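You operate a simulated robot arm through the tools that you are given. There is no shell and no other tool. Be economical: measure what you need, move in short steps, check, and stop when the job is done.

You run a simulated robot arm. Do the job below in one go: nothing can be reset, and whatever is moved stays where it is left.

## Task
Rub off the water ring, slide the green coaster over the spot and stand the tumbler on it.
Fine: put the pad back.

It is judged by the outcome, as a careful person would: the job done as asked, and still so three seconds after it is handed in. It fails if anything else is knocked over, pushed out of place, dropped, spilled or broken.

## Robot
A 6-joint arm with a two-finger parallel gripper, fixed in place. Base frame: the origin is at the foot of the arm, x ahead of it, y to its left, z up; the work surface is at about z = 800. Lengths are in mm, angles in rad, forces in N, time in s.
With the tool pointing down near the work surface it reaches from about 240 to 640 mm from the base axis. Its first joint turns from -1.152 to 1.152 rad. Payload 2.7 kg.
The TCP is the grasp point between the finger pads, 23 mm short of the fingertips. In the tool frame z runs along the fingers and y along their closing line. Largest opening 94 mm; finger width 38, thickness 10; the body of the gripper, 54 by 96 mm, starts 39 mm behind the TCP.
Orientation is that of the tool frame in the base frame, as [roll, pitch, yaw] about the fixed x, y, z axes, in that order (R = Rz(yaw) Ry(pitch) Rx(roll)). With the fingers straight down and closing along the base's y, the tool's x points along the base's -x, its y along +y and its z along -z.

## Interface
- The arm moves only by the tool step_arm. Its arguments are lists of equal length, an entry for each row: "rotation": the turn, a rotation vector about the base's x, y, z in rad, a list of three; "translation": the shift along the base's x, y, z in cm, a list of three; "jaw": the closure, from 0 (fully open) to 1 (shut). In form: {"rotation": [[rx, ry, rz], ...], "translation": [[tx, ty, tz], ...], "jaw": [jaw, ...]}. A call has 1 to 20 rows; each row is the pose to reach, as a shift and turn from the pose commanded when the call began. Each row takes 0.2 s and may step no farther than 50 mm and 0.15 rad from the row before; otherwise, or with a gripper value out of range, the whole call is refused. Where a pose cannot be reached the arm comes as near as it can. A force on the tool above 90 N (or 10 N above the force at the start of the call, whichever is more), or a blocked arm, ends the call early, and 0.2 s more pass. Each finger travels about 45 mm/s and halts on what it meets, pressing with about 22 N; the grip force reading is that of the motor and also rises with nothing between the fingers. The clock runs only during rows and for 0.2 s after the last one: add rows that repeat a pose to give the fingers time. The reply holds the time, the measured pose of the TCP, the force on the tool along the base axes, the opening and the grip force, in the units named above and with some noise.
- Cameras (640 x 400 px; columns grow to the right, rows downward): "scene" is fixed at [58.2, -419.4, 1410.7]; the picture's right is [0.90, -0.43, 0.00], its down [-0.23, -0.47, -0.85] and it looks along [0.37, 0.77, -0.52] (base axes); focal length 321 px, centre (320, 200). "wrist" rides on the gripper at [-39, 0, -44] in the tool frame; the picture's right is [0.00, -1.00, 0.00], its down [0.97, 0.00, -0.24] and it looks along [0.24, 0.00, 0.97] (tool axes); focal length 218 px, centre (320, 200). There is no depth. A picture from a camera that has moved, and an enlarged one, comes with that camera's place and axes in the base frame and with its lens.
- get_image(camera): a new picture of that camera. No time passes.
- enlarge(camera, box): a new picture of the part [left, top, right, bottom] of that camera's present view, enlarged. No time passes.
- sign_off(): hands the job in; it is judged then, once.

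Go step by step. Nothing tells you positions but the pictures and the camera data: compare them with the known pose of the tool, close in by small moves and look again before you grip or let go. The budget is 120 turns and 64 pictures, counting those below and the enlarged ones. Unless the task says otherwise, let go and move clear before handing in, and close with one line.

The tools are called after "Call:" by a JSON object that holds its "fn" and its "kwargs". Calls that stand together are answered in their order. step_arm: Moves the arm, as the interface text tells. Its arguments: {"type":"object","properties":{"rotation":{"type":"array"},"translation":{"type":"array"},"jaw":{"type":"array"}},"required":["rotation","translation","jaw"]} The other tools are called the same way: get_image (camera) takes a picture; enlarge (camera, box) takes an enlarged picture of a part of a camera's view; sign_off () hands the job in.

At the start:

```text
time: 0.0
tool_pos: [272.8, 207.5, 1028.2]
tcp_rot: [3.141, -0.001, -3.141]
force: [-0.2, -0.1, -0.1]
width: 93.9
grasp_force: 0.1
```

scene: 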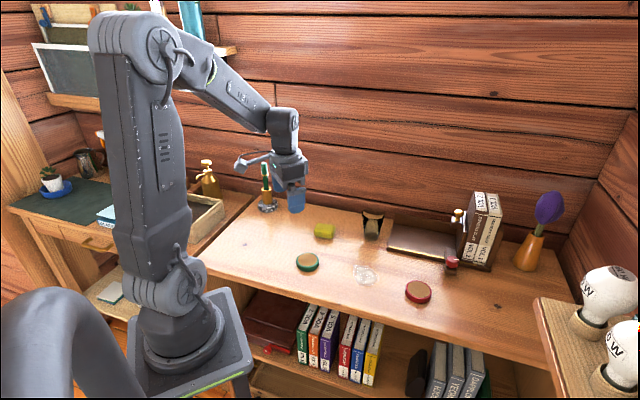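
wrist: 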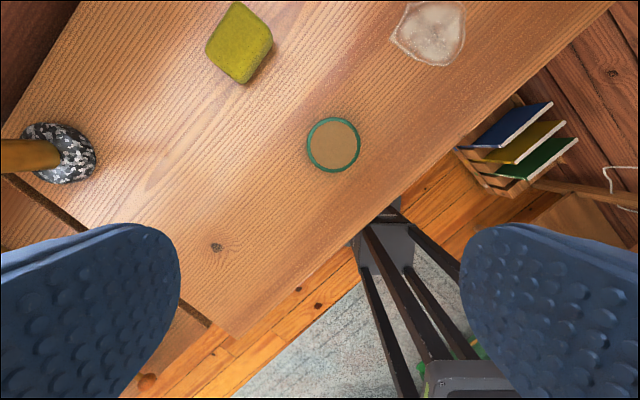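

I see a yellow-green pad, a green-rimmed coaster, a whitish water ring, and a red coaster; I still need to find the tumbler. I'll enlarge the work area.

Call:
{"fn": "enlarge", "kwargs": {"camera": "scene", "box": [230, 170, 390, 310]}}

Call:
{"fn": "enlarge", "kwargs": {"camera": "scene", "box": [340, 170, 560, 320]}}

```text
2.86 times, centred on (310, 240) of scene
camera zoom: at [58.2, -419.4, 1410.7], right [0.9, -0.43, 0.0], down [-0.23, -0.47, -0.85], along [0.37, 0.77, -0.52], focal length 916 px, centre (349, 86)
```

zoom: 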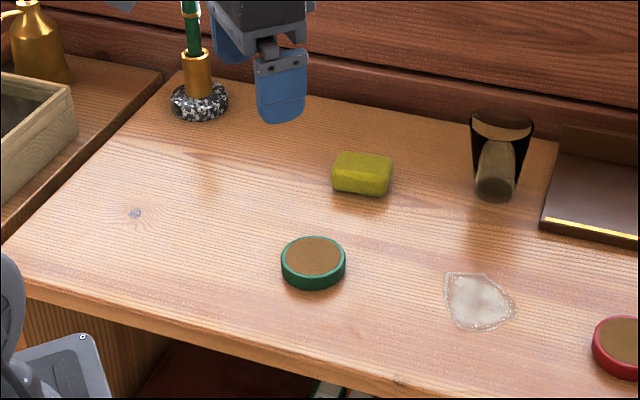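

```text
2.67 times, centred on (450, 245) of scene
camera zoom: at [58.2, -419.4, 1410.7], right [0.9, -0.43, 0.0], down [-0.23, -0.47, -0.85], along [0.37, 0.77, -0.52], focal length 855 px, centre (-27, 80)
```

zoom: 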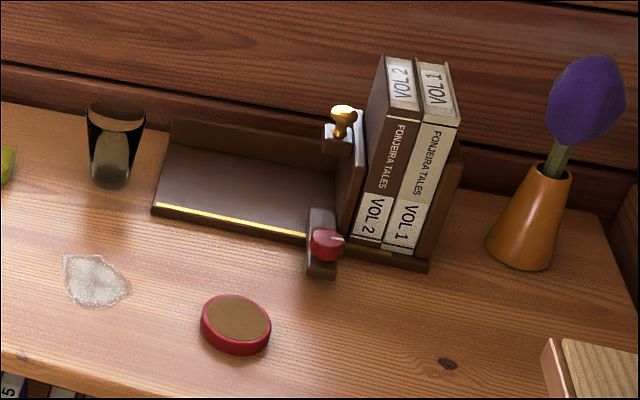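

The tumbler is at about (539, 220), 87 mm tall with a 65 mm rim. The pad is at about (412, 287), the green coaster (313, 191), the ring (433, 89) and the red coaster (517, -20). I'll move above the pad for a closer look.

Call:
{"fn": "step_arm", "kwargs": {"rotation": [[0, 0, 0], [0, 0, 0], [0, 0, 0], [0, 0, 0], [0, 0, 0]], "translation": [[2.8, 1.6, -1.8], [5.6, 3.2, -3.6], [8.4, 4.8, -5.4], [11.2, 6.4, -7.2], [13.5, 8, -9]], "jaw": [0, 0, 0, 0, 0]}}

Call:
{"fn": "get_image", "kwargs": {"camera": "wrist"}}

```text
time: 1.2
tool_pos: [409.6, 287.0, 936.9]
tcp_rot: [3.141, 0.0, 3.142]
force: [-0.3, -0.3, 0.3]
width: 94.1
grasp_force: 0.1
```

```text
59 pictures are left
camera wrist: at [446.5, 286.2, 982.6], right [0.0, -1.0, 0.0], down [-0.97, 0.0, 0.24], along [-0.24, 0.0, -0.97], focal length 218 px, centre (320, 200)
```

wrist: 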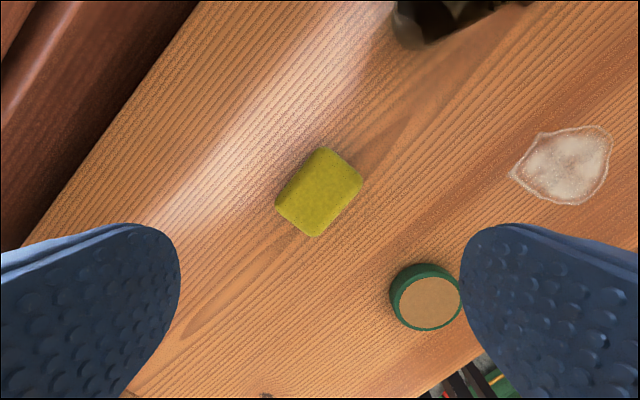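

The pad measures about 55 x 40 mm, centred at (413, 287), with its short axis pointing at about 51°. I'll turn the gripper to match and come down partway.

Call:
{"fn": "step_arm", "kwargs": {"rotation": [[0, 0, -0.14], [0, 0, -0.28], [0, 0, -0.42], [0, 0, -0.56], [0, 0, -0.68], [0, 0, -0.68]], "translation": [[0.1, 0, -1], [0.2, 0, -2], [0.3, 0, -3], [0.4, 0, -4.5], [0.4, 0, -6], [0.4, 0, -6]], "jaw": [0, 0, 0, 0, 0, 0]}}

Call:
{"fn": "get_image", "kwargs": {"camera": "wrist"}}

Call:
{"fn": "enlarge", "kwargs": {"camera": "scene", "box": [270, 180, 390, 255]}}

```text
time: 2.6
tool_pos: [412.9, 287.2, 876.6]
tcp_rot: [3.141, 0.0, 2.46]
force: [0.1, -0.7, -0.6]
width: 94.0
grasp_force: 0.0
```

```text
58 pictures are left
camera wrist: at [442.2, 261.3, 922.6], right [-0.63, -0.78, 0.0], down [-0.75, 0.61, 0.24], along [-0.19, 0.15, -0.97], focal length 218 px, centre (320, 200)
```

wrist: 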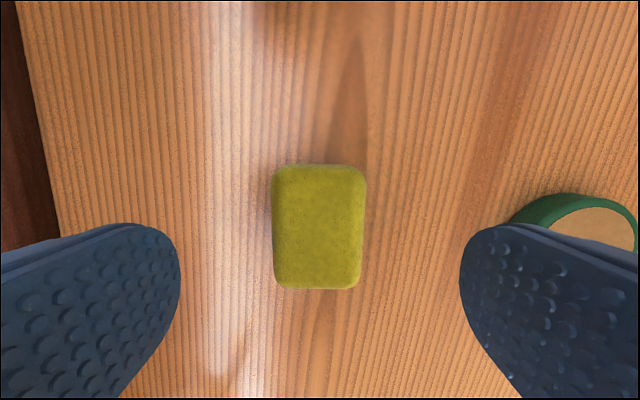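

```text
5.33 times, centred on (330, 218) of scene
camera zoom: at [58.2, -419.4, 1410.7], right [0.9, -0.43, 0.0], down [-0.23, -0.47, -0.85], along [0.37, 0.77, -0.52], focal length 1710 px, centre (267, 107)
```

zoom: 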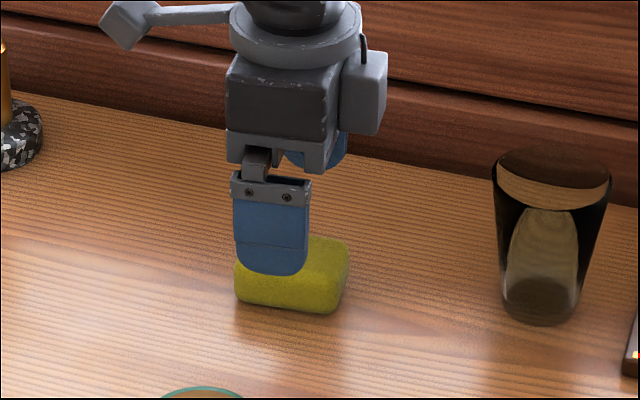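

The gripper is aligned with the pad. I'll go down to about 832 mm and close on it.

Call:
{"fn": "step_arm", "kwargs": {"rotation": [[0, 0, 0], [0, 0, 0], [0, 0, 0], [0, 0, 0], [0, 0, 0], [0, 0, 0], [0, 0, 0], [0, 0, 0]], "translation": [[0, -0.1, -2], [0, -0.1, -4], [0, -0.1, -4.6], [0, -0.1, -4.6], [0, -0.1, -4.6], [0, -0.1, -4.6], [0, -0.1, -4.6], [0, -0.1, -4.6]], "jaw": [0, 0, 0, 0.4, 1, 1, 1, 1]}}

Call:
{"fn": "enlarge", "kwargs": {"camera": "scene", "box": [270, 180, 390, 255]}}

```text
time: 4.4
tool_pos: [412.1, 285.7, 833.0]
tcp_rot: [-3.141, 0.0, 2.461]
force: [0.3, 0.3, 1.0]
width: 44.3
grasp_force: 22.1
```

```text
5.33 times, centred on (330, 218) of scene
camera zoom: at [58.2, -419.4, 1410.7], right [0.9, -0.43, 0.0], down [-0.23, -0.47, -0.85], along [0.37, 0.77, -0.52], focal length 1710 px, centre (267, 107)
```

zoom: 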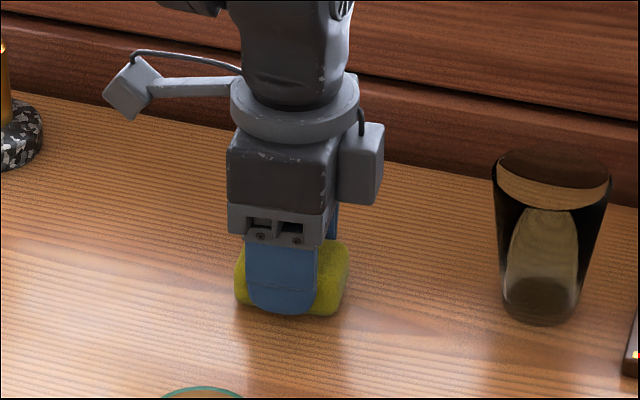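

The pad is held, with the opening at 44 mm. I'll lift it and carry it above the ring.

Call:
{"fn": "step_arm", "kwargs": {"rotation": [[0, 0, 0], [0, 0, 0], [0, 0, 0], [0, 0, 0], [0, 0, 0], [0, 0, 0], [0, 0, 0]], "translation": [[0, 0, 2.5], [0, 0, 5], [0.4, -4, 5], [0.8, -8, 5], [1.2, -12, 5], [1.6, -16, 5], [1.9, -19.8, 5]], "jaw": [1, 1, 1, 1, 1, 1, 1]}}

Call:
{"fn": "get_image", "kwargs": {"camera": "wrist"}}

Call:
{"fn": "get_image", "kwargs": {"camera": "scene"}}

```text
time: 6.0
tool_pos: [433.1, 88.6, 884.1]
tcp_rot: [3.141, 0.001, 2.464]
force: [0.6, 0.5, 0.0]
width: 44.5
grasp_force: 21.8
```

```text
55 pictures are left
camera wrist: at [462.0, 62.6, 928.2], right [-0.63, -0.78, 0.0], down [-0.76, 0.61, 0.24], along [-0.19, 0.15, -0.97], focal length 218 px, centre (320, 200)
```

wrist: 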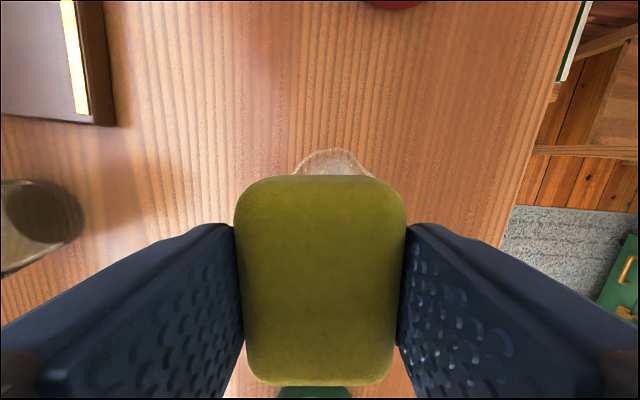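

```text
54 pictures are left
```

scene: 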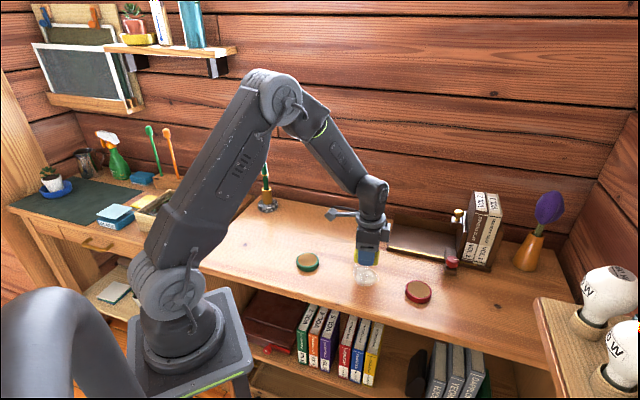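

The pad hangs over the ring. I'll lower it gently until it touches.

Call:
{"fn": "step_arm", "kwargs": {"rotation": [[0, 0, 0], [0, 0, 0], [0, 0, 0], [0, 0, 0]], "translation": [[0, 0, -3], [0, 0, -4.8], [0, 0, -5.1], [0, 0, -5.1]], "jaw": [1, 1, 1, 1]}}

```text
time: 7.0
tool_pos: [430.7, 87.5, 832.1]
tcp_rot: [3.14, 0.001, 2.461]
force: [-3.6, -2.4, 15.7]
width: 44.4
grasp_force: 21.9
```

The pad touches with about 16 N. I'll scrub back and forth across the whole mark.

Call:
{"fn": "step_arm", "kwargs": {"rotation": [[0, 0, 0], [0, 0, 0], [0, 0, 0], [0, 0, 0], [0, 0, 0], [0, 0, 0], [0, 0, 0], [0, 0, 0], [0, 0, 0], [0, 0, 0], [0, 0, 0], [0, 0, 0], [0, 0, 0], [0, 0, 0], [0, 0, 0], [0, 0, 0], [0, 0, 0], [0, 0, 0], [0, 0, 0], [0, 0, 0]], "translation": [[0, 1.5, 0], [0, 3, 0], [0, 1.5, 0], [0, 0, 0], [0, -1.5, 0], [0, -3, 0], [0, -4, 0], [1.5, -4, 0], [2.5, -3, 0], [2.5, -1, 0], [2.5, 1, 0], [2.5, 3, 0], [0.5, 3, 0], [-1.5, 3, 0], [-2.5, 2, 0], [-2.5, 0, 0], [-2.5, -2, 0], [-2.5, -4, 0], [-1, -3, 0], [0, -1, 0]], "jaw": [1, 1, 1, 1, 1, 1, 1, 1, 1, 1, 1, 1, 1, 1, 1, 1, 1, 1, 1, 1]}}

Call:
{"fn": "enlarge", "kwargs": {"camera": "scene", "box": [310, 220, 430, 295]}}

```text
time: 11.2
tool_pos: [430.4, 76.5, 830.4]
tcp_rot: [-3.141, -0.001, 2.462]
force: [-0.4, 0.7, -0.1]
width: 44.3
grasp_force: 21.7
```

```text
5.33 times, centred on (370, 258) of scene
camera zoom: at [58.2, -419.4, 1410.7], right [0.9, -0.43, 0.0], down [-0.23, -0.47, -0.85], along [0.37, 0.77, -0.52], focal length 1710 px, centre (53, -107)
```

zoom: 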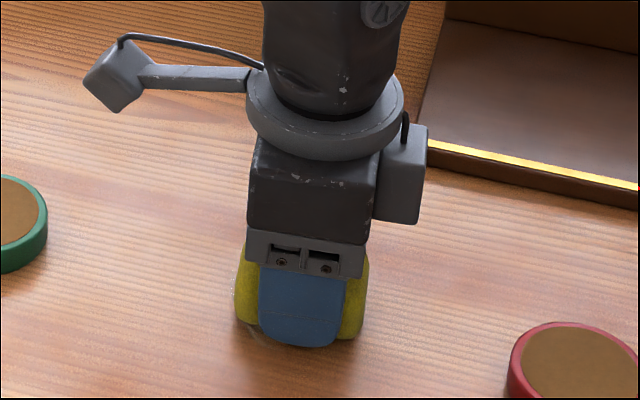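

The force has dropped to zero, so the pad has slid up slightly in the grip. The mark looks mostly gone, so I'll lift, move aside and look.

Call:
{"fn": "step_arm", "kwargs": {"rotation": [[0, 0, 0], [0, 0, 0], [0, 0, 0], [0, 0, 0]], "translation": [[0, 0, 3], [0, 2, 6], [-1, 6, 8], [-2, 10, 8]], "jaw": [1, 1, 1, 1]}}

Call:
{"fn": "enlarge", "kwargs": {"camera": "scene", "box": [310, 220, 430, 295]}}

Call:
{"fn": "get_image", "kwargs": {"camera": "wrist"}}

```text
time: 12.2
tool_pos: [411.8, 177.8, 911.5]
tcp_rot: [-3.141, 0.001, 2.46]
force: [0.0, 0.0, -0.6]
width: 44.5
grasp_force: 21.7
```

```text
5.33 times, centred on (370, 258) of scene
camera zoom: at [58.2, -419.4, 1410.7], right [0.9, -0.43, 0.0], down [-0.23, -0.47, -0.85], along [0.37, 0.77, -0.52], focal length 1710 px, centre (53, -107)
```

zoom: 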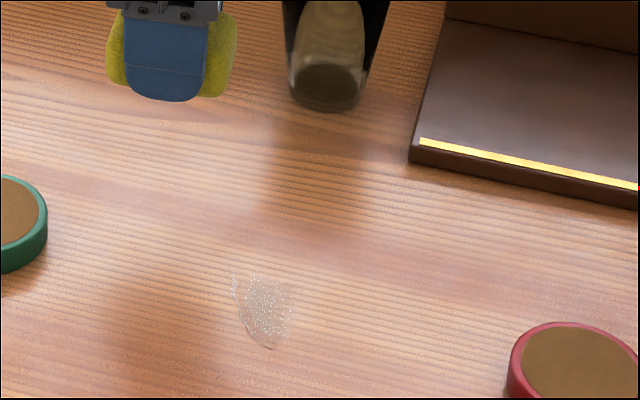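

```text
51 pictures are left
camera wrist: at [440.4, 152.1, 955.8], right [-0.63, -0.78, 0.0], down [-0.75, 0.61, 0.24], along [-0.19, 0.15, -0.97], focal length 218 px, centre (320, 200)
```

wrist: 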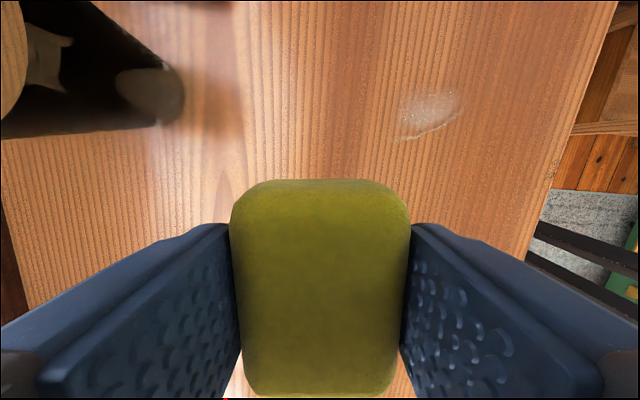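

A patch remains at about (412, 85), towards the base. I'll go back with slightly more pressure and scrub there.

Call:
{"fn": "step_arm", "kwargs": {"rotation": [[0, 0, 0], [0, 0, 0], [0, 0, 0], [0, 0, 0], [0, 0, 0], [0, 0, 0], [0, 0, 0], [0, 0, 0], [0, 0, 0], [0, 0, 0], [0, 0, 0], [0, 0, 0], [0, 0, 0], [0, 0, 0], [0, 0, 0], [0, 0, 0], [0, 0, 0], [0, 0, 0], [0, 0, 0], [0, 0, 0]], "translation": [[-0.3, -4, -3], [-0.5, -8, -5], [-0.5, -9, -7.8], [-0.5, -9, -8.3], [-0.5, -7.5, -8.3], [-0.5, -9, -8.3], [-0.5, -10.5, -8.35], [-0.5, -12, -8.35], [-1.5, -12, -8.35], [-1.5, -10.5, -8.35], [-1.5, -9, -8.35], [-1.5, -7.5, -8.4], [0.2, -7.5, -8.4], [0.2, -9, -8.4], [0.2, -10.5, -8.4], [0.2, -12, -8.4], [1.5, -11, -8.4], [1.5, -9, -8.4], [0, -9, -8.4], [-1, -9.5, -8.4]], "jaw": [1, 1, 1, 1, 1, 1, 1, 1, 1, 1, 1, 1, 1, 1, 1, 1, 1, 1, 1, 1]}}

Call:
{"fn": "step_arm", "kwargs": {"rotation": [[0, 0, 0], [0, 0, 0], [0, 0, 0], [0, 0, 0]], "translation": [[0, 0, 3], [0, 2, 6], [0, 6, 8], [0, 10, 8]], "jaw": [1, 1, 1, 1]}}

Call:
{"fn": "enlarge", "kwargs": {"camera": "scene", "box": [310, 220, 430, 295]}}

```text
time: 16.4
tool_pos: [400.7, 82.8, 826.0]
tcp_rot: [3.141, 0.0, 2.461]
force: [-0.2, -0.1, -0.5]
width: 44.4
grasp_force: 21.7
```

```text
time: 17.4
tool_pos: [401.9, 183.8, 906.6]
tcp_rot: [-3.14, 0.0, 2.461]
force: [-0.1, 0.2, -0.1]
width: 44.4
grasp_force: 21.9
```

```text
5.33 times, centred on (370, 258) of scene
camera zoom: at [58.2, -419.4, 1410.7], right [0.9, -0.43, 0.0], down [-0.23, -0.47, -0.85], along [0.37, 0.77, -0.52], focal length 1710 px, centre (53, -107)
```

zoom: 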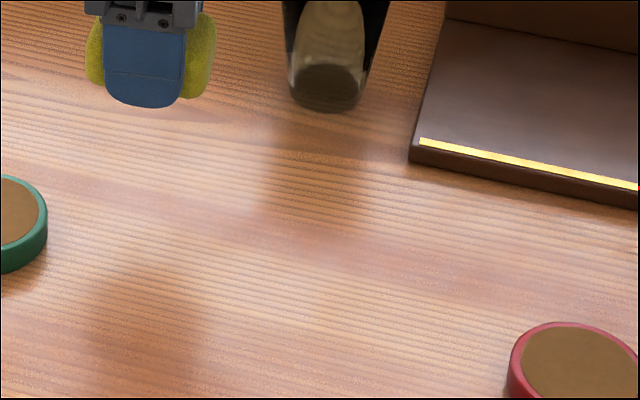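

The mark is gone. I'll return the pad to its original spot at (412, 286) and set it down.

Call:
{"fn": "step_arm", "kwargs": {"rotation": [[0, 0, 0], [0, 0, 0], [0, 0, 0], [0, 0, 0], [0, 0, 0], [0, 0, 0]], "translation": [[0.3, 4, 0], [0.7, 8, 0], [1.05, 10.3, -1], [1.05, 10.3, -5], [1.05, 10.3, -7.4], [1.05, 10.3, -7.9]], "jaw": [1, 1, 1, 1, 1, 1]}}

Call:
{"fn": "enlarge", "kwargs": {"camera": "scene", "box": [270, 180, 390, 255]}}

```text
time: 18.8
tool_pos: [411.9, 285.6, 827.0]
tcp_rot: [-3.141, 0.0, 2.461]
force: [-0.5, 0.2, 0.6]
width: 44.1
grasp_force: 22.3
```

```text
5.33 times, centred on (330, 218) of scene
camera zoom: at [58.2, -419.4, 1410.7], right [0.9, -0.43, 0.0], down [-0.23, -0.47, -0.85], along [0.37, 0.77, -0.52], focal length 1710 px, centre (267, 107)
```

zoom: 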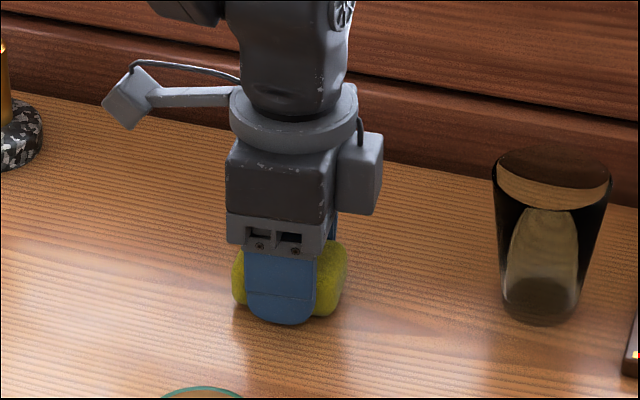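

It is about at the surface. I'll lower another 1.5 mm, release it, and lift clear.

Call:
{"fn": "step_arm", "kwargs": {"rotation": [[0, 0, 0], [0, 0, 0], [0, 0, 0], [0, 0, 0], [0, 0, 0], [0, 0, 0], [0, 0, 0], [0, 0, 0]], "translation": [[0, 0, -0.12], [0, 0, -0.12], [0, 0, -0.12], [0, 0, -0.12], [0, 0, -0.12], [0, 0, 0.5], [0, 0, 4], [0, 0, 8]], "jaw": [1, 0.35, 0.1, 0, 0, 0, 0, 0]}}

Call:
{"fn": "enlarge", "kwargs": {"camera": "scene", "box": [270, 180, 390, 255]}}

Call:
{"fn": "get_image", "kwargs": {"camera": "wrist"}}

```text
time: 20.6
tool_pos: [410.3, 285.2, 908.3]
tcp_rot: [3.14, 0.0, 2.461]
force: [-0.2, -0.6, -0.3]
width: 93.9
grasp_force: 0.1
```

```text
5.33 times, centred on (330, 218) of scene
camera zoom: at [58.2, -419.4, 1410.7], right [0.9, -0.43, 0.0], down [-0.23, -0.47, -0.85], along [0.37, 0.77, -0.52], focal length 1710 px, centre (267, 107)
```

zoom: 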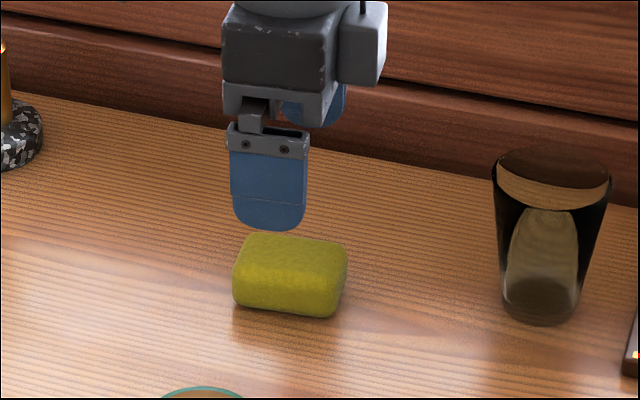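

```text
47 pictures are left
camera wrist: at [439.8, 259.8, 953.8], right [-0.63, -0.78, 0.0], down [-0.75, 0.61, 0.24], along [-0.19, 0.15, -0.97], focal length 218 px, centre (320, 200)
```

wrist: 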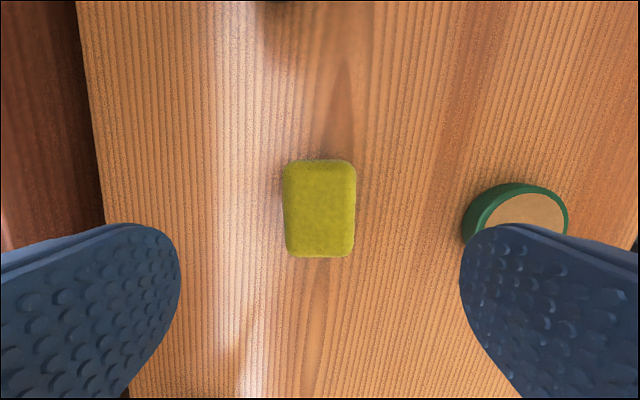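

The pad is back in its place. I'll move above the green coaster.

Call:
{"fn": "step_arm", "kwargs": {"rotation": [[0, 0, 0], [0, 0, 0], [0, 0, 0], [0, 0, 0]], "translation": [[-3, -3, 0], [-6, -6, 0], [-9.8, -9.4, -1], [-9.8, -9.4, -2]], "jaw": [0, 0, 0, 0]}}

Call:
{"fn": "get_image", "kwargs": {"camera": "wrist"}}

```text
refused: row 3 steps farther than a row can; nothing moved
```

```text
46 pictures are left
camera wrist: at [439.8, 259.8, 953.8], right [-0.63, -0.78, 0.0], down [-0.75, 0.61, 0.24], along [-0.19, 0.15, -0.97], focal length 218 px, centre (320, 200)
```

wrist: 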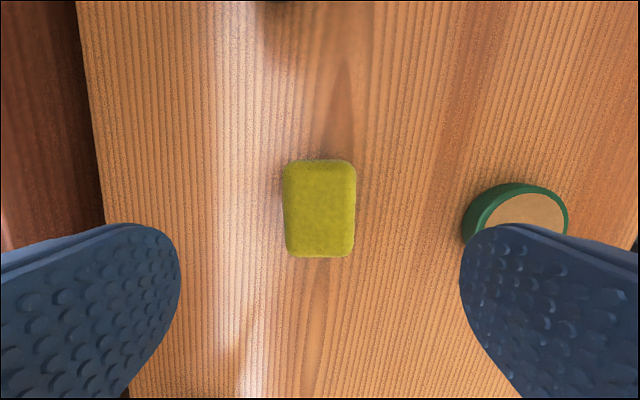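

That call was refused because row 3 stepped just over the limit. I'll repeat it with shorter rows.

Call:
{"fn": "step_arm", "kwargs": {"rotation": [[0, 0, 0], [0, 0, 0], [0, 0, 0], [0, 0, 0], [0, 0, 0]], "translation": [[-2.5, -2.5, 0], [-5, -5, 0], [-7.5, -7.2, 0], [-9.8, -9.4, -1], [-9.8, -9.4, -2]], "jaw": [0, 0, 0, 0, 0]}}

Call:
{"fn": "get_image", "kwargs": {"camera": "wrist"}}

```text
time: 21.8
tool_pos: [313.8, 190.9, 886.1]
tcp_rot: [-3.141, 0.0, 2.463]
force: [0.1, -0.4, -0.5]
width: 94.1
grasp_force: 0.1
```

```text
45 pictures are left
camera wrist: at [343.0, 165.3, 932.0], right [-0.63, -0.78, 0.0], down [-0.75, 0.61, 0.24], along [-0.19, 0.15, -0.97], focal length 218 px, centre (320, 200)
```

wrist: 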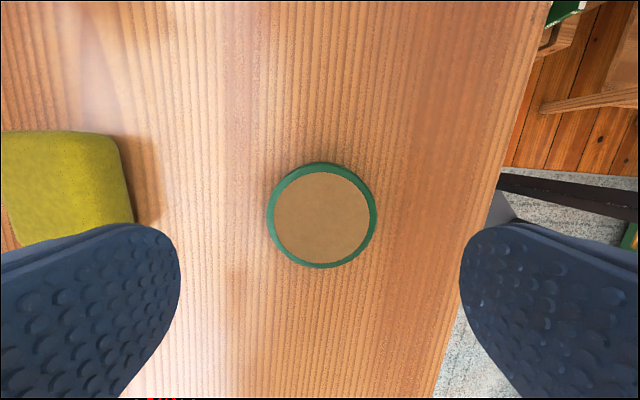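

The coaster is centred at about (312, 189), 61 mm across. I'll lower and grip it just above the surface.

Call:
{"fn": "step_arm", "kwargs": {"rotation": [[0, 0, 0], [0, 0, 0], [0, 0, 0], [0, 0, 0], [0, 0, 0], [0, 0, 0], [0, 0, 0]], "translation": [[-0.2, -0.15, -3], [-0.2, -0.15, -5], [-0.2, -0.15, -5.95], [-0.2, -0.15, -5.95], [-0.2, -0.15, -5.95], [-0.2, -0.15, -5.95], [-0.2, -0.15, -5.95]], "jaw": [0, 0, 0, 0.3, 1, 1, 1]}}

Call:
{"fn": "get_image", "kwargs": {"camera": "wrist"}}

```text
time: 23.4
tool_pos: [310.7, 188.4, 828.5]
tcp_rot: [-3.141, 0.001, 2.462]
force: [0.2, -0.2, -0.4]
width: 60.1
grasp_force: 22.2
```

```text
44 pictures are left
camera wrist: at [341.1, 164.1, 873.8], right [-0.63, -0.78, 0.0], down [-0.75, 0.61, 0.24], along [-0.19, 0.15, -0.97], focal length 218 px, centre (320, 200)
```

wrist: 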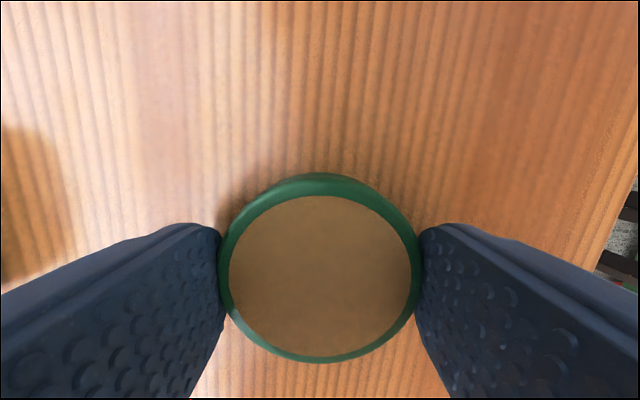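

It is gripped at 60 mm. I'll slide it across the surface to the cleaned spot at (430, 87).

Call:
{"fn": "step_arm", "kwargs": {"rotation": [[0, 0, 0], [0, 0, 0], [0, 0, 0], [0, 0, 0], [0, 0, 0], [0, 0, 0], [0, 0, 0], [0, 0, 0], [0, 0, 0]], "translation": [[1.4, -1.2, 0], [2.9, -2.5, 0], [4.4, -3.7, 0], [5.8, -5, 0], [7.3, -6.2, 0], [8.8, -7.5, 0], [10.3, -8.8, 0], [11.7, -10, 0], [11.7, -10, 0]], "jaw": [1, 1, 1, 1, 1, 1, 1, 1, 1]}}

Call:
{"fn": "get_image", "kwargs": {"camera": "wrist"}}

Call:
{"fn": "enlarge", "kwargs": {"camera": "scene", "box": [280, 190, 440, 290]}}

```text
time: 25.4
tool_pos: [429.2, 90.1, 828.6]
tcp_rot: [3.14, -0.001, 2.462]
force: [-3.4, 3.7, 13.4]
width: 60.1
grasp_force: 23.0
```

```text
43 pictures are left
camera wrist: at [458.7, 63.9, 873.6], right [-0.63, -0.78, 0.0], down [-0.76, 0.61, 0.24], along [-0.19, 0.15, -0.97], focal length 218 px, centre (320, 200)
```

wrist: 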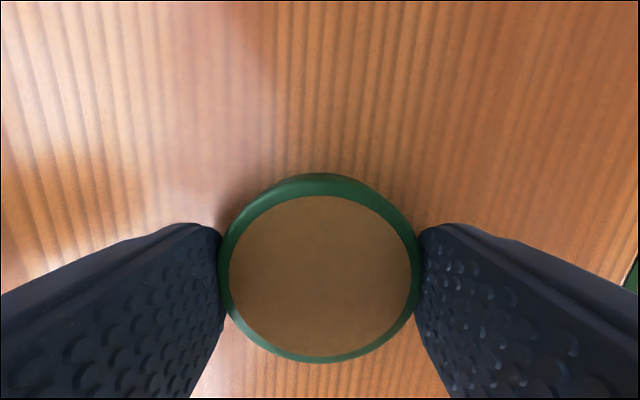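

```text
4.00 times, centred on (360, 240) of scene
camera zoom: at [58.0, -419.3, 1410.7], right [0.9, -0.43, 0.0], down [-0.22, -0.47, -0.85], along [0.37, 0.77, -0.52], focal length 1282 px, centre (160, 40)
```

zoom: 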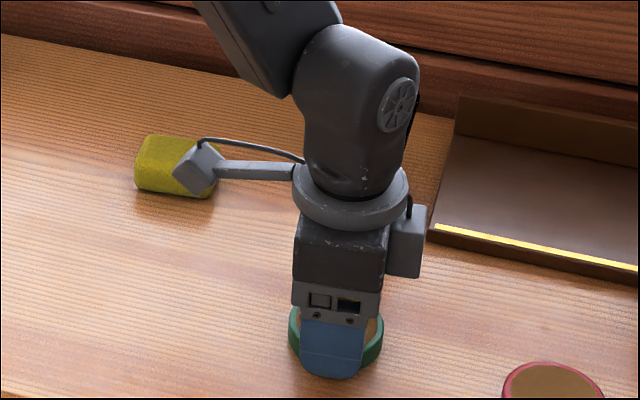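

The coaster is now on the spot, at about (431, 88). I'll release it and lift.

Call:
{"fn": "step_arm", "kwargs": {"rotation": [[0, 0, 0], [0, 0, 0], [0, 0, 0], [0, 0, 0], [0, 0, 0], [0, 0, 0], [0, 0, 0], [0, 0, 0]], "translation": [[0, 0, 0], [0, 0, 0], [0, 0, 0], [0, 0, 0], [0, 0, 3], [0, 0, 7], [0, 0, 11], [0, 0, 11]], "jaw": [0.3, 0.1, 0, 0, 0, 0, 0, 0]}}

Call:
{"fn": "get_image", "kwargs": {"camera": "wrist"}}

Call:
{"fn": "enlarge", "kwargs": {"camera": "scene", "box": [310, 195, 430, 295]}}

```text
time: 27.2
tool_pos: [428.8, 88.3, 937.9]
tcp_rot: [3.141, 0.0, 2.461]
force: [-0.5, -0.2, -0.1]
width: 94.1
grasp_force: 0.0
```

```text
41 pictures are left
camera wrist: at [457.7, 63.1, 983.4], right [-0.63, -0.78, 0.0], down [-0.75, 0.61, 0.24], along [-0.19, 0.15, -0.97], focal length 218 px, centre (320, 200)
```

wrist: 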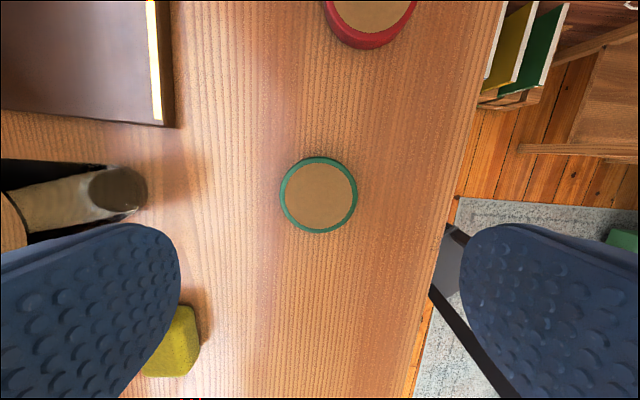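

```text
4.00 times, centred on (370, 245) of scene
camera zoom: at [58.2, -419.4, 1410.7], right [0.9, -0.43, 0.0], down [-0.23, -0.47, -0.85], along [0.37, 0.77, -0.52], focal length 1282 px, centre (120, 20)
```

zoom: 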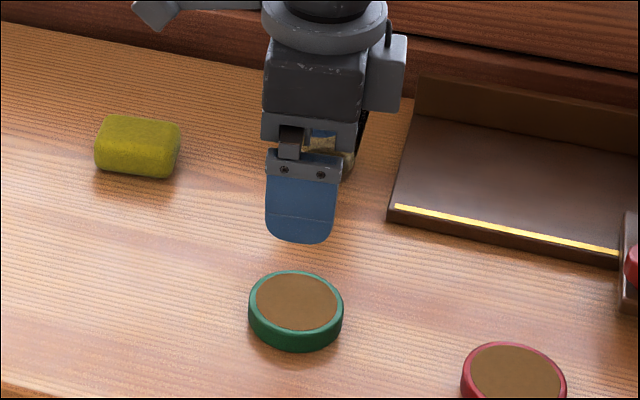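

The coaster sits at (430, 87.5). The tumbler base is at (539, 220), so I'll move above it at a safe height.

Call:
{"fn": "step_arm", "kwargs": {"rotation": [[0, 0, 0], [0, 0, 0], [0, 0, 0], [0, 0, 0], [0, 0, 0], [0, 0, 0]], "translation": [[2.2, 2.6, 1], [4.4, 5.2, 2], [6.6, 7.9, 2], [8.8, 10.6, 2], [11, 13.2, 2], [11, 13.2, 2]], "jaw": [0, 0, 0, 0, 0, 0]}}

Call:
{"fn": "get_image", "kwargs": {"camera": "wrist"}}

Call:
{"fn": "enlarge", "kwargs": {"camera": "scene", "box": [310, 170, 430, 270]}}

```text
time: 28.6
tool_pos: [536.9, 221.0, 956.7]
tcp_rot: [-3.141, -0.001, 2.461]
force: [1.0, -0.1, -0.2]
width: 94.1
grasp_force: 0.0
```

```text
39 pictures are left
camera wrist: at [567.1, 195.7, 1002.1], right [-0.63, -0.78, 0.0], down [-0.75, 0.61, 0.24], along [-0.19, 0.15, -0.97], focal length 218 px, centre (320, 200)
```

wrist: 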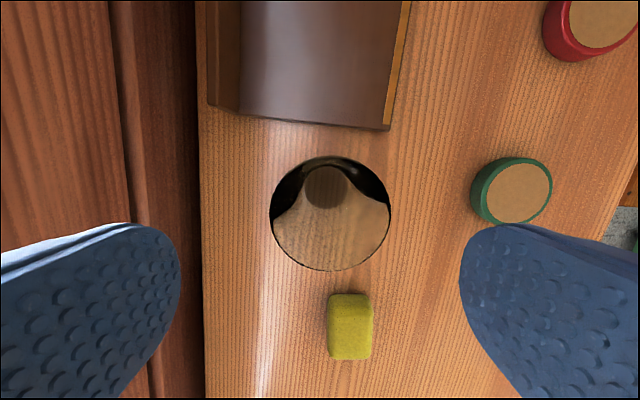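

```text
4.00 times, centred on (370, 220) of scene
camera zoom: at [58.3, -419.3, 1410.7], right [0.9, -0.43, 0.0], down [-0.23, -0.47, -0.85], along [0.37, 0.77, -0.52], focal length 1282 px, centre (120, 120)
```

zoom: 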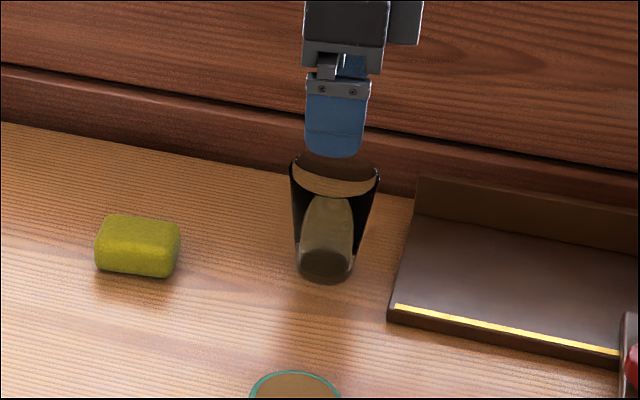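

The tumbler is empty. It stands at about (535.5, 214), with the rim near z = 888 and 66 mm across. I'll correct sideways and lower partway around it.

Call:
{"fn": "step_arm", "kwargs": {"rotation": [[0, 0, 0], [0, 0, 0], [0, 0, 0], [0, 0, 0]], "translation": [[-0.2, -0.65, 0], [-0.2, -0.65, -2.5], [-0.2, -0.65, -4.5], [-0.2, -0.65, -4.5]], "jaw": [0, 0, 0, 0]}}

Call:
{"fn": "get_image", "kwargs": {"camera": "wrist"}}

```text
time: 29.6
tool_pos: [535.1, 215.6, 910.3]
tcp_rot: [-3.141, -0.001, 2.46]
force: [-0.3, 0.1, 0.3]
width: 93.9
grasp_force: 0.2
```

```text
37 pictures are left
camera wrist: at [565.4, 190.5, 957.0], right [-0.63, -0.78, 0.0], down [-0.75, 0.61, 0.24], along [-0.19, 0.15, -0.97], focal length 218 px, centre (320, 200)
```

wrist: 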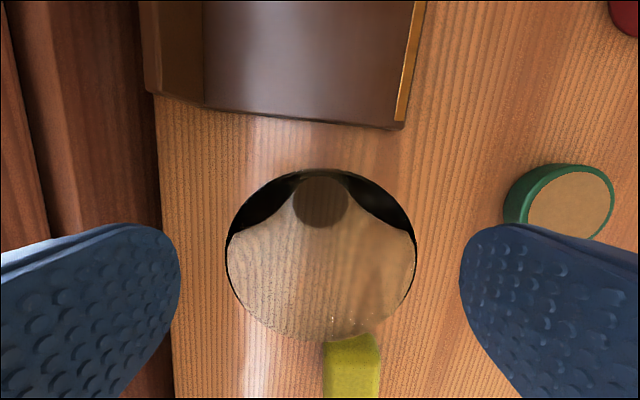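

It is now centred between the fingers. I'll go down to about 860 and grip.

Call:
{"fn": "step_arm", "kwargs": {"rotation": [[0, 0, 0], [0, 0, 0], [0, 0, 0], [0, 0, 0], [0, 0, 0], [0, 0, 0], [0, 0, 0]], "translation": [[0.1, -0.05, -2.5], [0.1, -0.05, -4.2], [0.1, -0.05, -5.1], [0.1, -0.05, -5.1], [0.1, -0.05, -5.1], [0.1, -0.05, -5.1], [0.1, -0.05, -5.1]], "jaw": [0, 0, 0, 0.25, 0.6, 1, 1]}}

Call:
{"fn": "get_image", "kwargs": {"camera": "wrist"}}

Call:
{"fn": "enlarge", "kwargs": {"camera": "scene", "box": [310, 170, 430, 270]}}

```text
time: 31.2
tool_pos: [538.5, 214.5, 862.3]
tcp_rot: [-3.141, -0.001, 2.461]
force: [1.2, -0.4, 0.0]
width: 64.9
grasp_force: 22.2
```

```text
36 pictures are left
camera wrist: at [567.5, 189.6, 908.1], right [-0.63, -0.78, 0.0], down [-0.75, 0.61, 0.24], along [-0.19, 0.15, -0.97], focal length 218 px, centre (320, 200)
```

wrist: 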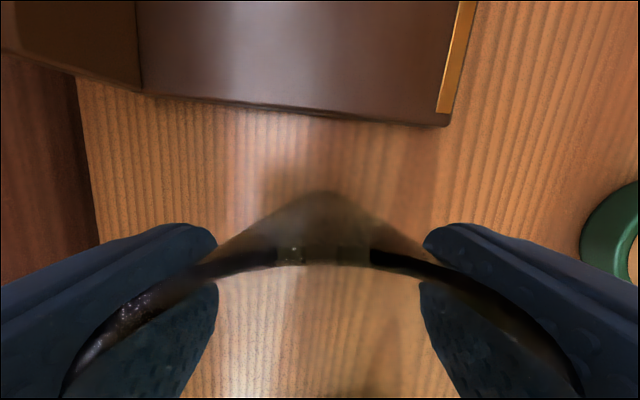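

```text
4.00 times, centred on (370, 220) of scene
camera zoom: at [58.2, -419.4, 1410.7], right [0.9, -0.43, 0.0], down [-0.23, -0.47, -0.85], along [0.37, 0.77, -0.52], focal length 1282 px, centre (120, 120)
```

zoom: 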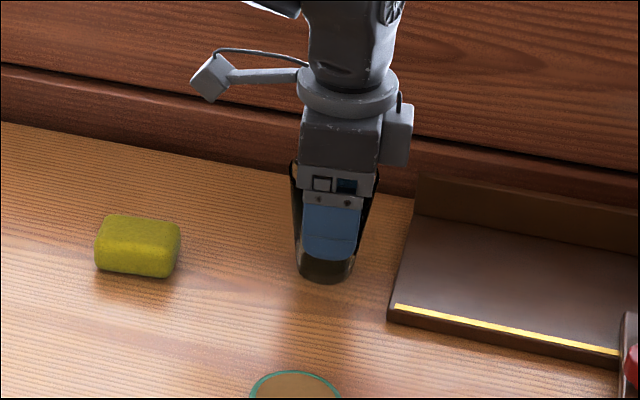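

It is gripped near the rim at 65 mm. I'll lift it a little and check that it holds upright.

Call:
{"fn": "step_arm", "kwargs": {"rotation": [[0, 0, 0], [0, 0, 0], [0, 0, 0], [0, 0, 0], [0, 0, 0]], "translation": [[0, 0, 0.5], [0, 0, 1], [0, 0, 2], [0, 0, 3], [0, 0, 3]], "jaw": [1, 1, 1, 1, 1]}}

Call:
{"fn": "enlarge", "kwargs": {"camera": "scene", "box": [310, 170, 430, 270]}}

Call:
{"fn": "get_image", "kwargs": {"camera": "wrist"}}

```text
time: 32.4
tool_pos: [538.2, 214.5, 893.0]
tcp_rot: [-3.141, 0.001, 2.462]
force: [0.7, -1.3, -0.9]
width: 64.9
grasp_force: 22.0
```

```text
4.00 times, centred on (370, 220) of scene
camera zoom: at [58.3, -419.4, 1410.7], right [0.9, -0.43, 0.0], down [-0.23, -0.47, -0.85], along [0.37, 0.77, -0.52], focal length 1282 px, centre (120, 120)
```

zoom: 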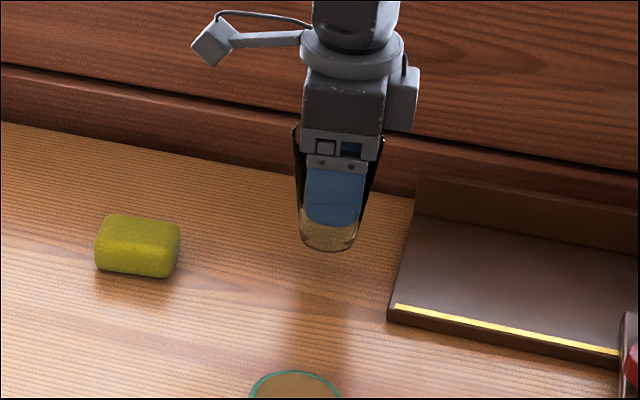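

```text
33 pictures are left
camera wrist: at [567.4, 189.2, 938.2], right [-0.63, -0.78, 0.0], down [-0.75, 0.61, 0.24], along [-0.19, 0.15, -0.97], focal length 218 px, centre (320, 200)
```

wrist: 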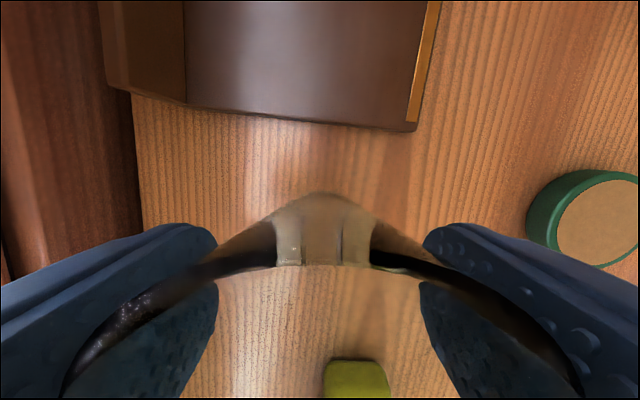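

It holds upright and clear. I'll carry it over to the coaster.

Call:
{"fn": "step_arm", "kwargs": {"rotation": [[0, 0, 0], [0, 0, 0], [0, 0, 0], [0, 0, 0], [0, 0, 0], [0, 0, 0], [0, 0, 0], [0, 0, 0], [0, 0, 0]], "translation": [[-0.8, -1, 0.5], [-2.4, -2.9, 1], [-4.1, -4.9, 1], [-5.8, -6.9, 1], [-7.5, -8.9, 1], [-9.2, -10.9, 1], [-10.3, -12.2, 1], [-10.7, -12.65, 1], [-10.7, -12.65, 1]], "jaw": [1, 1, 1, 1, 1, 1, 1, 1, 1]}}

Call:
{"fn": "enlarge", "kwargs": {"camera": "scene", "box": [310, 200, 430, 300]}}

Call:
{"fn": "get_image", "kwargs": {"camera": "wrist"}}

```text
time: 34.4
tool_pos: [430.7, 89.1, 901.8]
tcp_rot: [-3.141, 0.001, 2.46]
force: [-1.0, 0.1, -1.8]
width: 65.1
grasp_force: 22.2
```

```text
4.00 times, centred on (370, 250) of scene
camera zoom: at [58.2, -419.4, 1410.7], right [0.9, -0.43, 0.0], down [-0.23, -0.47, -0.85], along [0.37, 0.77, -0.52], focal length 1282 px, centre (120, 0)
```

zoom: 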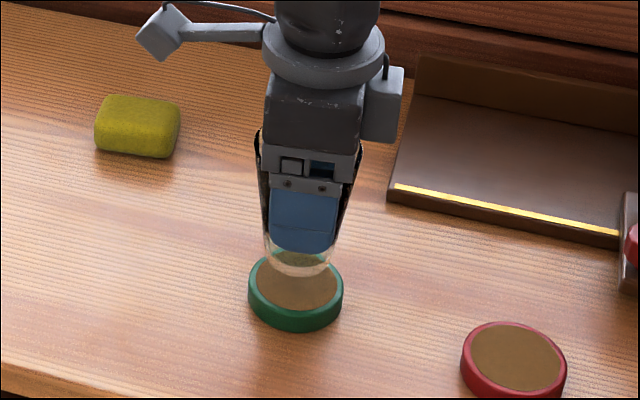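

```text
31 pictures are left
camera wrist: at [460.6, 63.1, 946.7], right [-0.63, -0.78, 0.0], down [-0.75, 0.61, 0.24], along [-0.19, 0.15, -0.97], focal length 218 px, centre (320, 200)
```

wrist: 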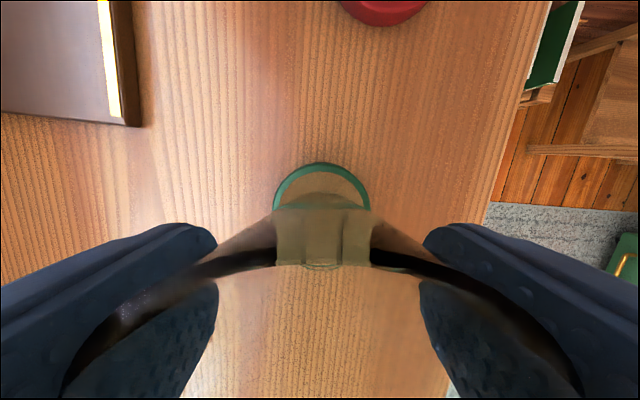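

The tumbler is lined up above the coaster. I'll lower it in small steps, watching the force.

Call:
{"fn": "step_arm", "kwargs": {"rotation": [[0, 0, 0], [0, 0, 0], [0, 0, 0], [0, 0, 0]], "translation": [[0, 0, -0.7], [0, 0, -1.4], [0, 0, -2.0], [0, 0, -2.0]], "jaw": [1, 1, 1, 1]}}

Call:
{"fn": "enlarge", "kwargs": {"camera": "scene", "box": [330, 220, 410, 290]}}

```text
time: 35.4
tool_pos: [431.1, 87.0, 881.4]
tcp_rot: [3.141, 0.0, 2.46]
force: [0.5, -0.8, -1.1]
width: 65.1
grasp_force: 22.5
```

```text
5.71 times, centred on (370, 255) of scene
camera zoom: at [58.3, -419.4, 1410.7], right [0.9, -0.43, 0.0], down [-0.23, -0.47, -0.85], along [0.37, 0.77, -0.52], focal length 1832 px, centre (34, -114)
```

zoom: 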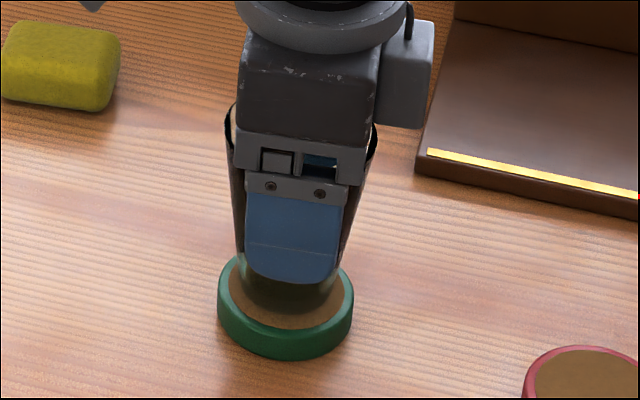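

It is centred and a few millimetres above. I'll lower further to contact.

Call:
{"fn": "step_arm", "kwargs": {"rotation": [[0, 0, 0], [0, 0, 0], [0, 0, 0], [0, 0, 0]], "translation": [[0, 0, -0.1], [0, 0, -0.2], [0, 0, -0.3], [0, 0, -0.3]], "jaw": [1, 1, 1, 1]}}

```text
time: 36.4
tool_pos: [430.8, 89.6, 878.1]
tcp_rot: [3.141, 0.0, 2.462]
force: [-0.2, 0.2, -1.7]
width: 65.0
grasp_force: 21.5
```

There is no contact yet, so I'll continue down.

Call:
{"fn": "step_arm", "kwargs": {"rotation": [[0, 0, 0], [0, 0, 0], [0, 0, 0]], "translation": [[0, 0, -0.1], [0, 0, -0.2], [0, 0, -0.2]], "jaw": [1, 1, 1]}}

Call:
{"fn": "enlarge", "kwargs": {"camera": "scene", "box": [330, 220, 410, 290]}}

```text
time: 37.2
tool_pos: [431.2, 87.7, 877.8]
tcp_rot: [3.14, 0.001, 2.461]
force: [-0.2, -0.7, 12.9]
width: 65.1
grasp_force: 21.9
```

```text
5.71 times, centred on (370, 255) of scene
camera zoom: at [58.0, -419.4, 1410.7], right [0.9, -0.43, 0.0], down [-0.22, -0.47, -0.85], along [0.37, 0.77, -0.52], focal length 1832 px, centre (34, -114)
```

zoom: 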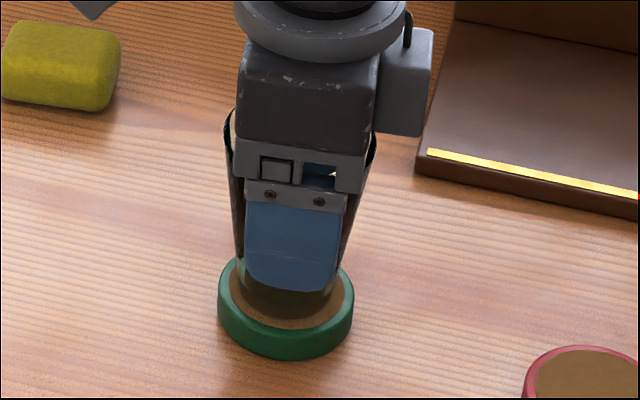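

It now rests on the cork, pressing with 13 N. I'll ease off slightly, open the fingers and lift straight up.

Call:
{"fn": "step_arm", "kwargs": {"rotation": [[0, 0, 0], [0, 0, 0], [0, 0, 0], [0, 0, 0], [0, 0, 0], [0, 0, 0], [0, 0, 0], [0, 0, 0]], "translation": [[0, 0, 0.1], [0, 0, 0.1], [0, 0, 0.1], [0, 0, 0.1], [0, 0, 0.1], [0, 0, 3], [0, 0, 6.5], [0, 0, 10]], "jaw": [1, 0.25, 0.1, 0, 0, 0, 0, 0]}}

Call:
{"fn": "enlarge", "kwargs": {"camera": "scene", "box": [310, 190, 430, 290]}}

Call:
{"fn": "get_image", "kwargs": {"camera": "wrist"}}

```text
time: 39.0
tool_pos: [429.0, 87.6, 978.6]
tcp_rot: [3.141, -0.001, 2.461]
force: [0.3, 0.3, 0.6]
width: 93.9
grasp_force: 0.1
```

```text
4.00 times, centred on (370, 240) of scene
camera zoom: at [58.2, -419.4, 1410.7], right [0.9, -0.43, 0.0], down [-0.23, -0.47, -0.85], along [0.37, 0.77, -0.52], focal length 1282 px, centre (120, 40)
```

zoom: 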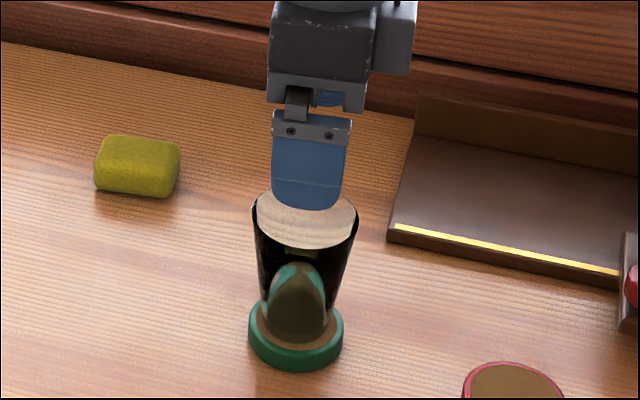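

```text
27 pictures are left
camera wrist: at [457.9, 61.8, 1023.7], right [-0.63, -0.78, 0.0], down [-0.75, 0.61, 0.24], along [-0.19, 0.15, -0.97], focal length 218 px, centre (320, 200)
```

wrist: 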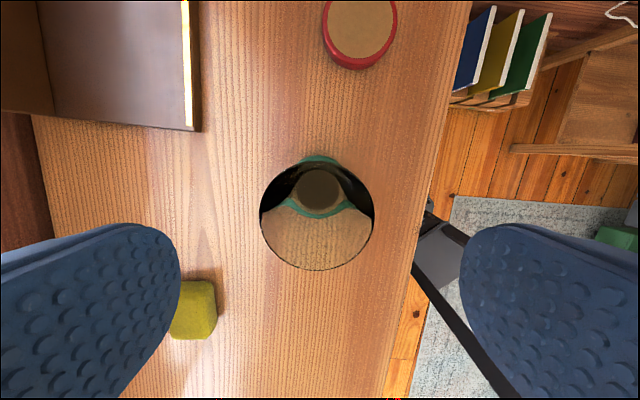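

The tumbler stands upright and centred on the green coaster over the cleaned spot. The pad is back in place and the gripper is clear, so I'm handing in.

Call:
{"fn": "sign_off", "kwargs": {}}

```text
The job is handed in.
```

The water ring is rubbed off, the green coaster is over the spot with the tumbler standing on it, and the pad is back where it was.
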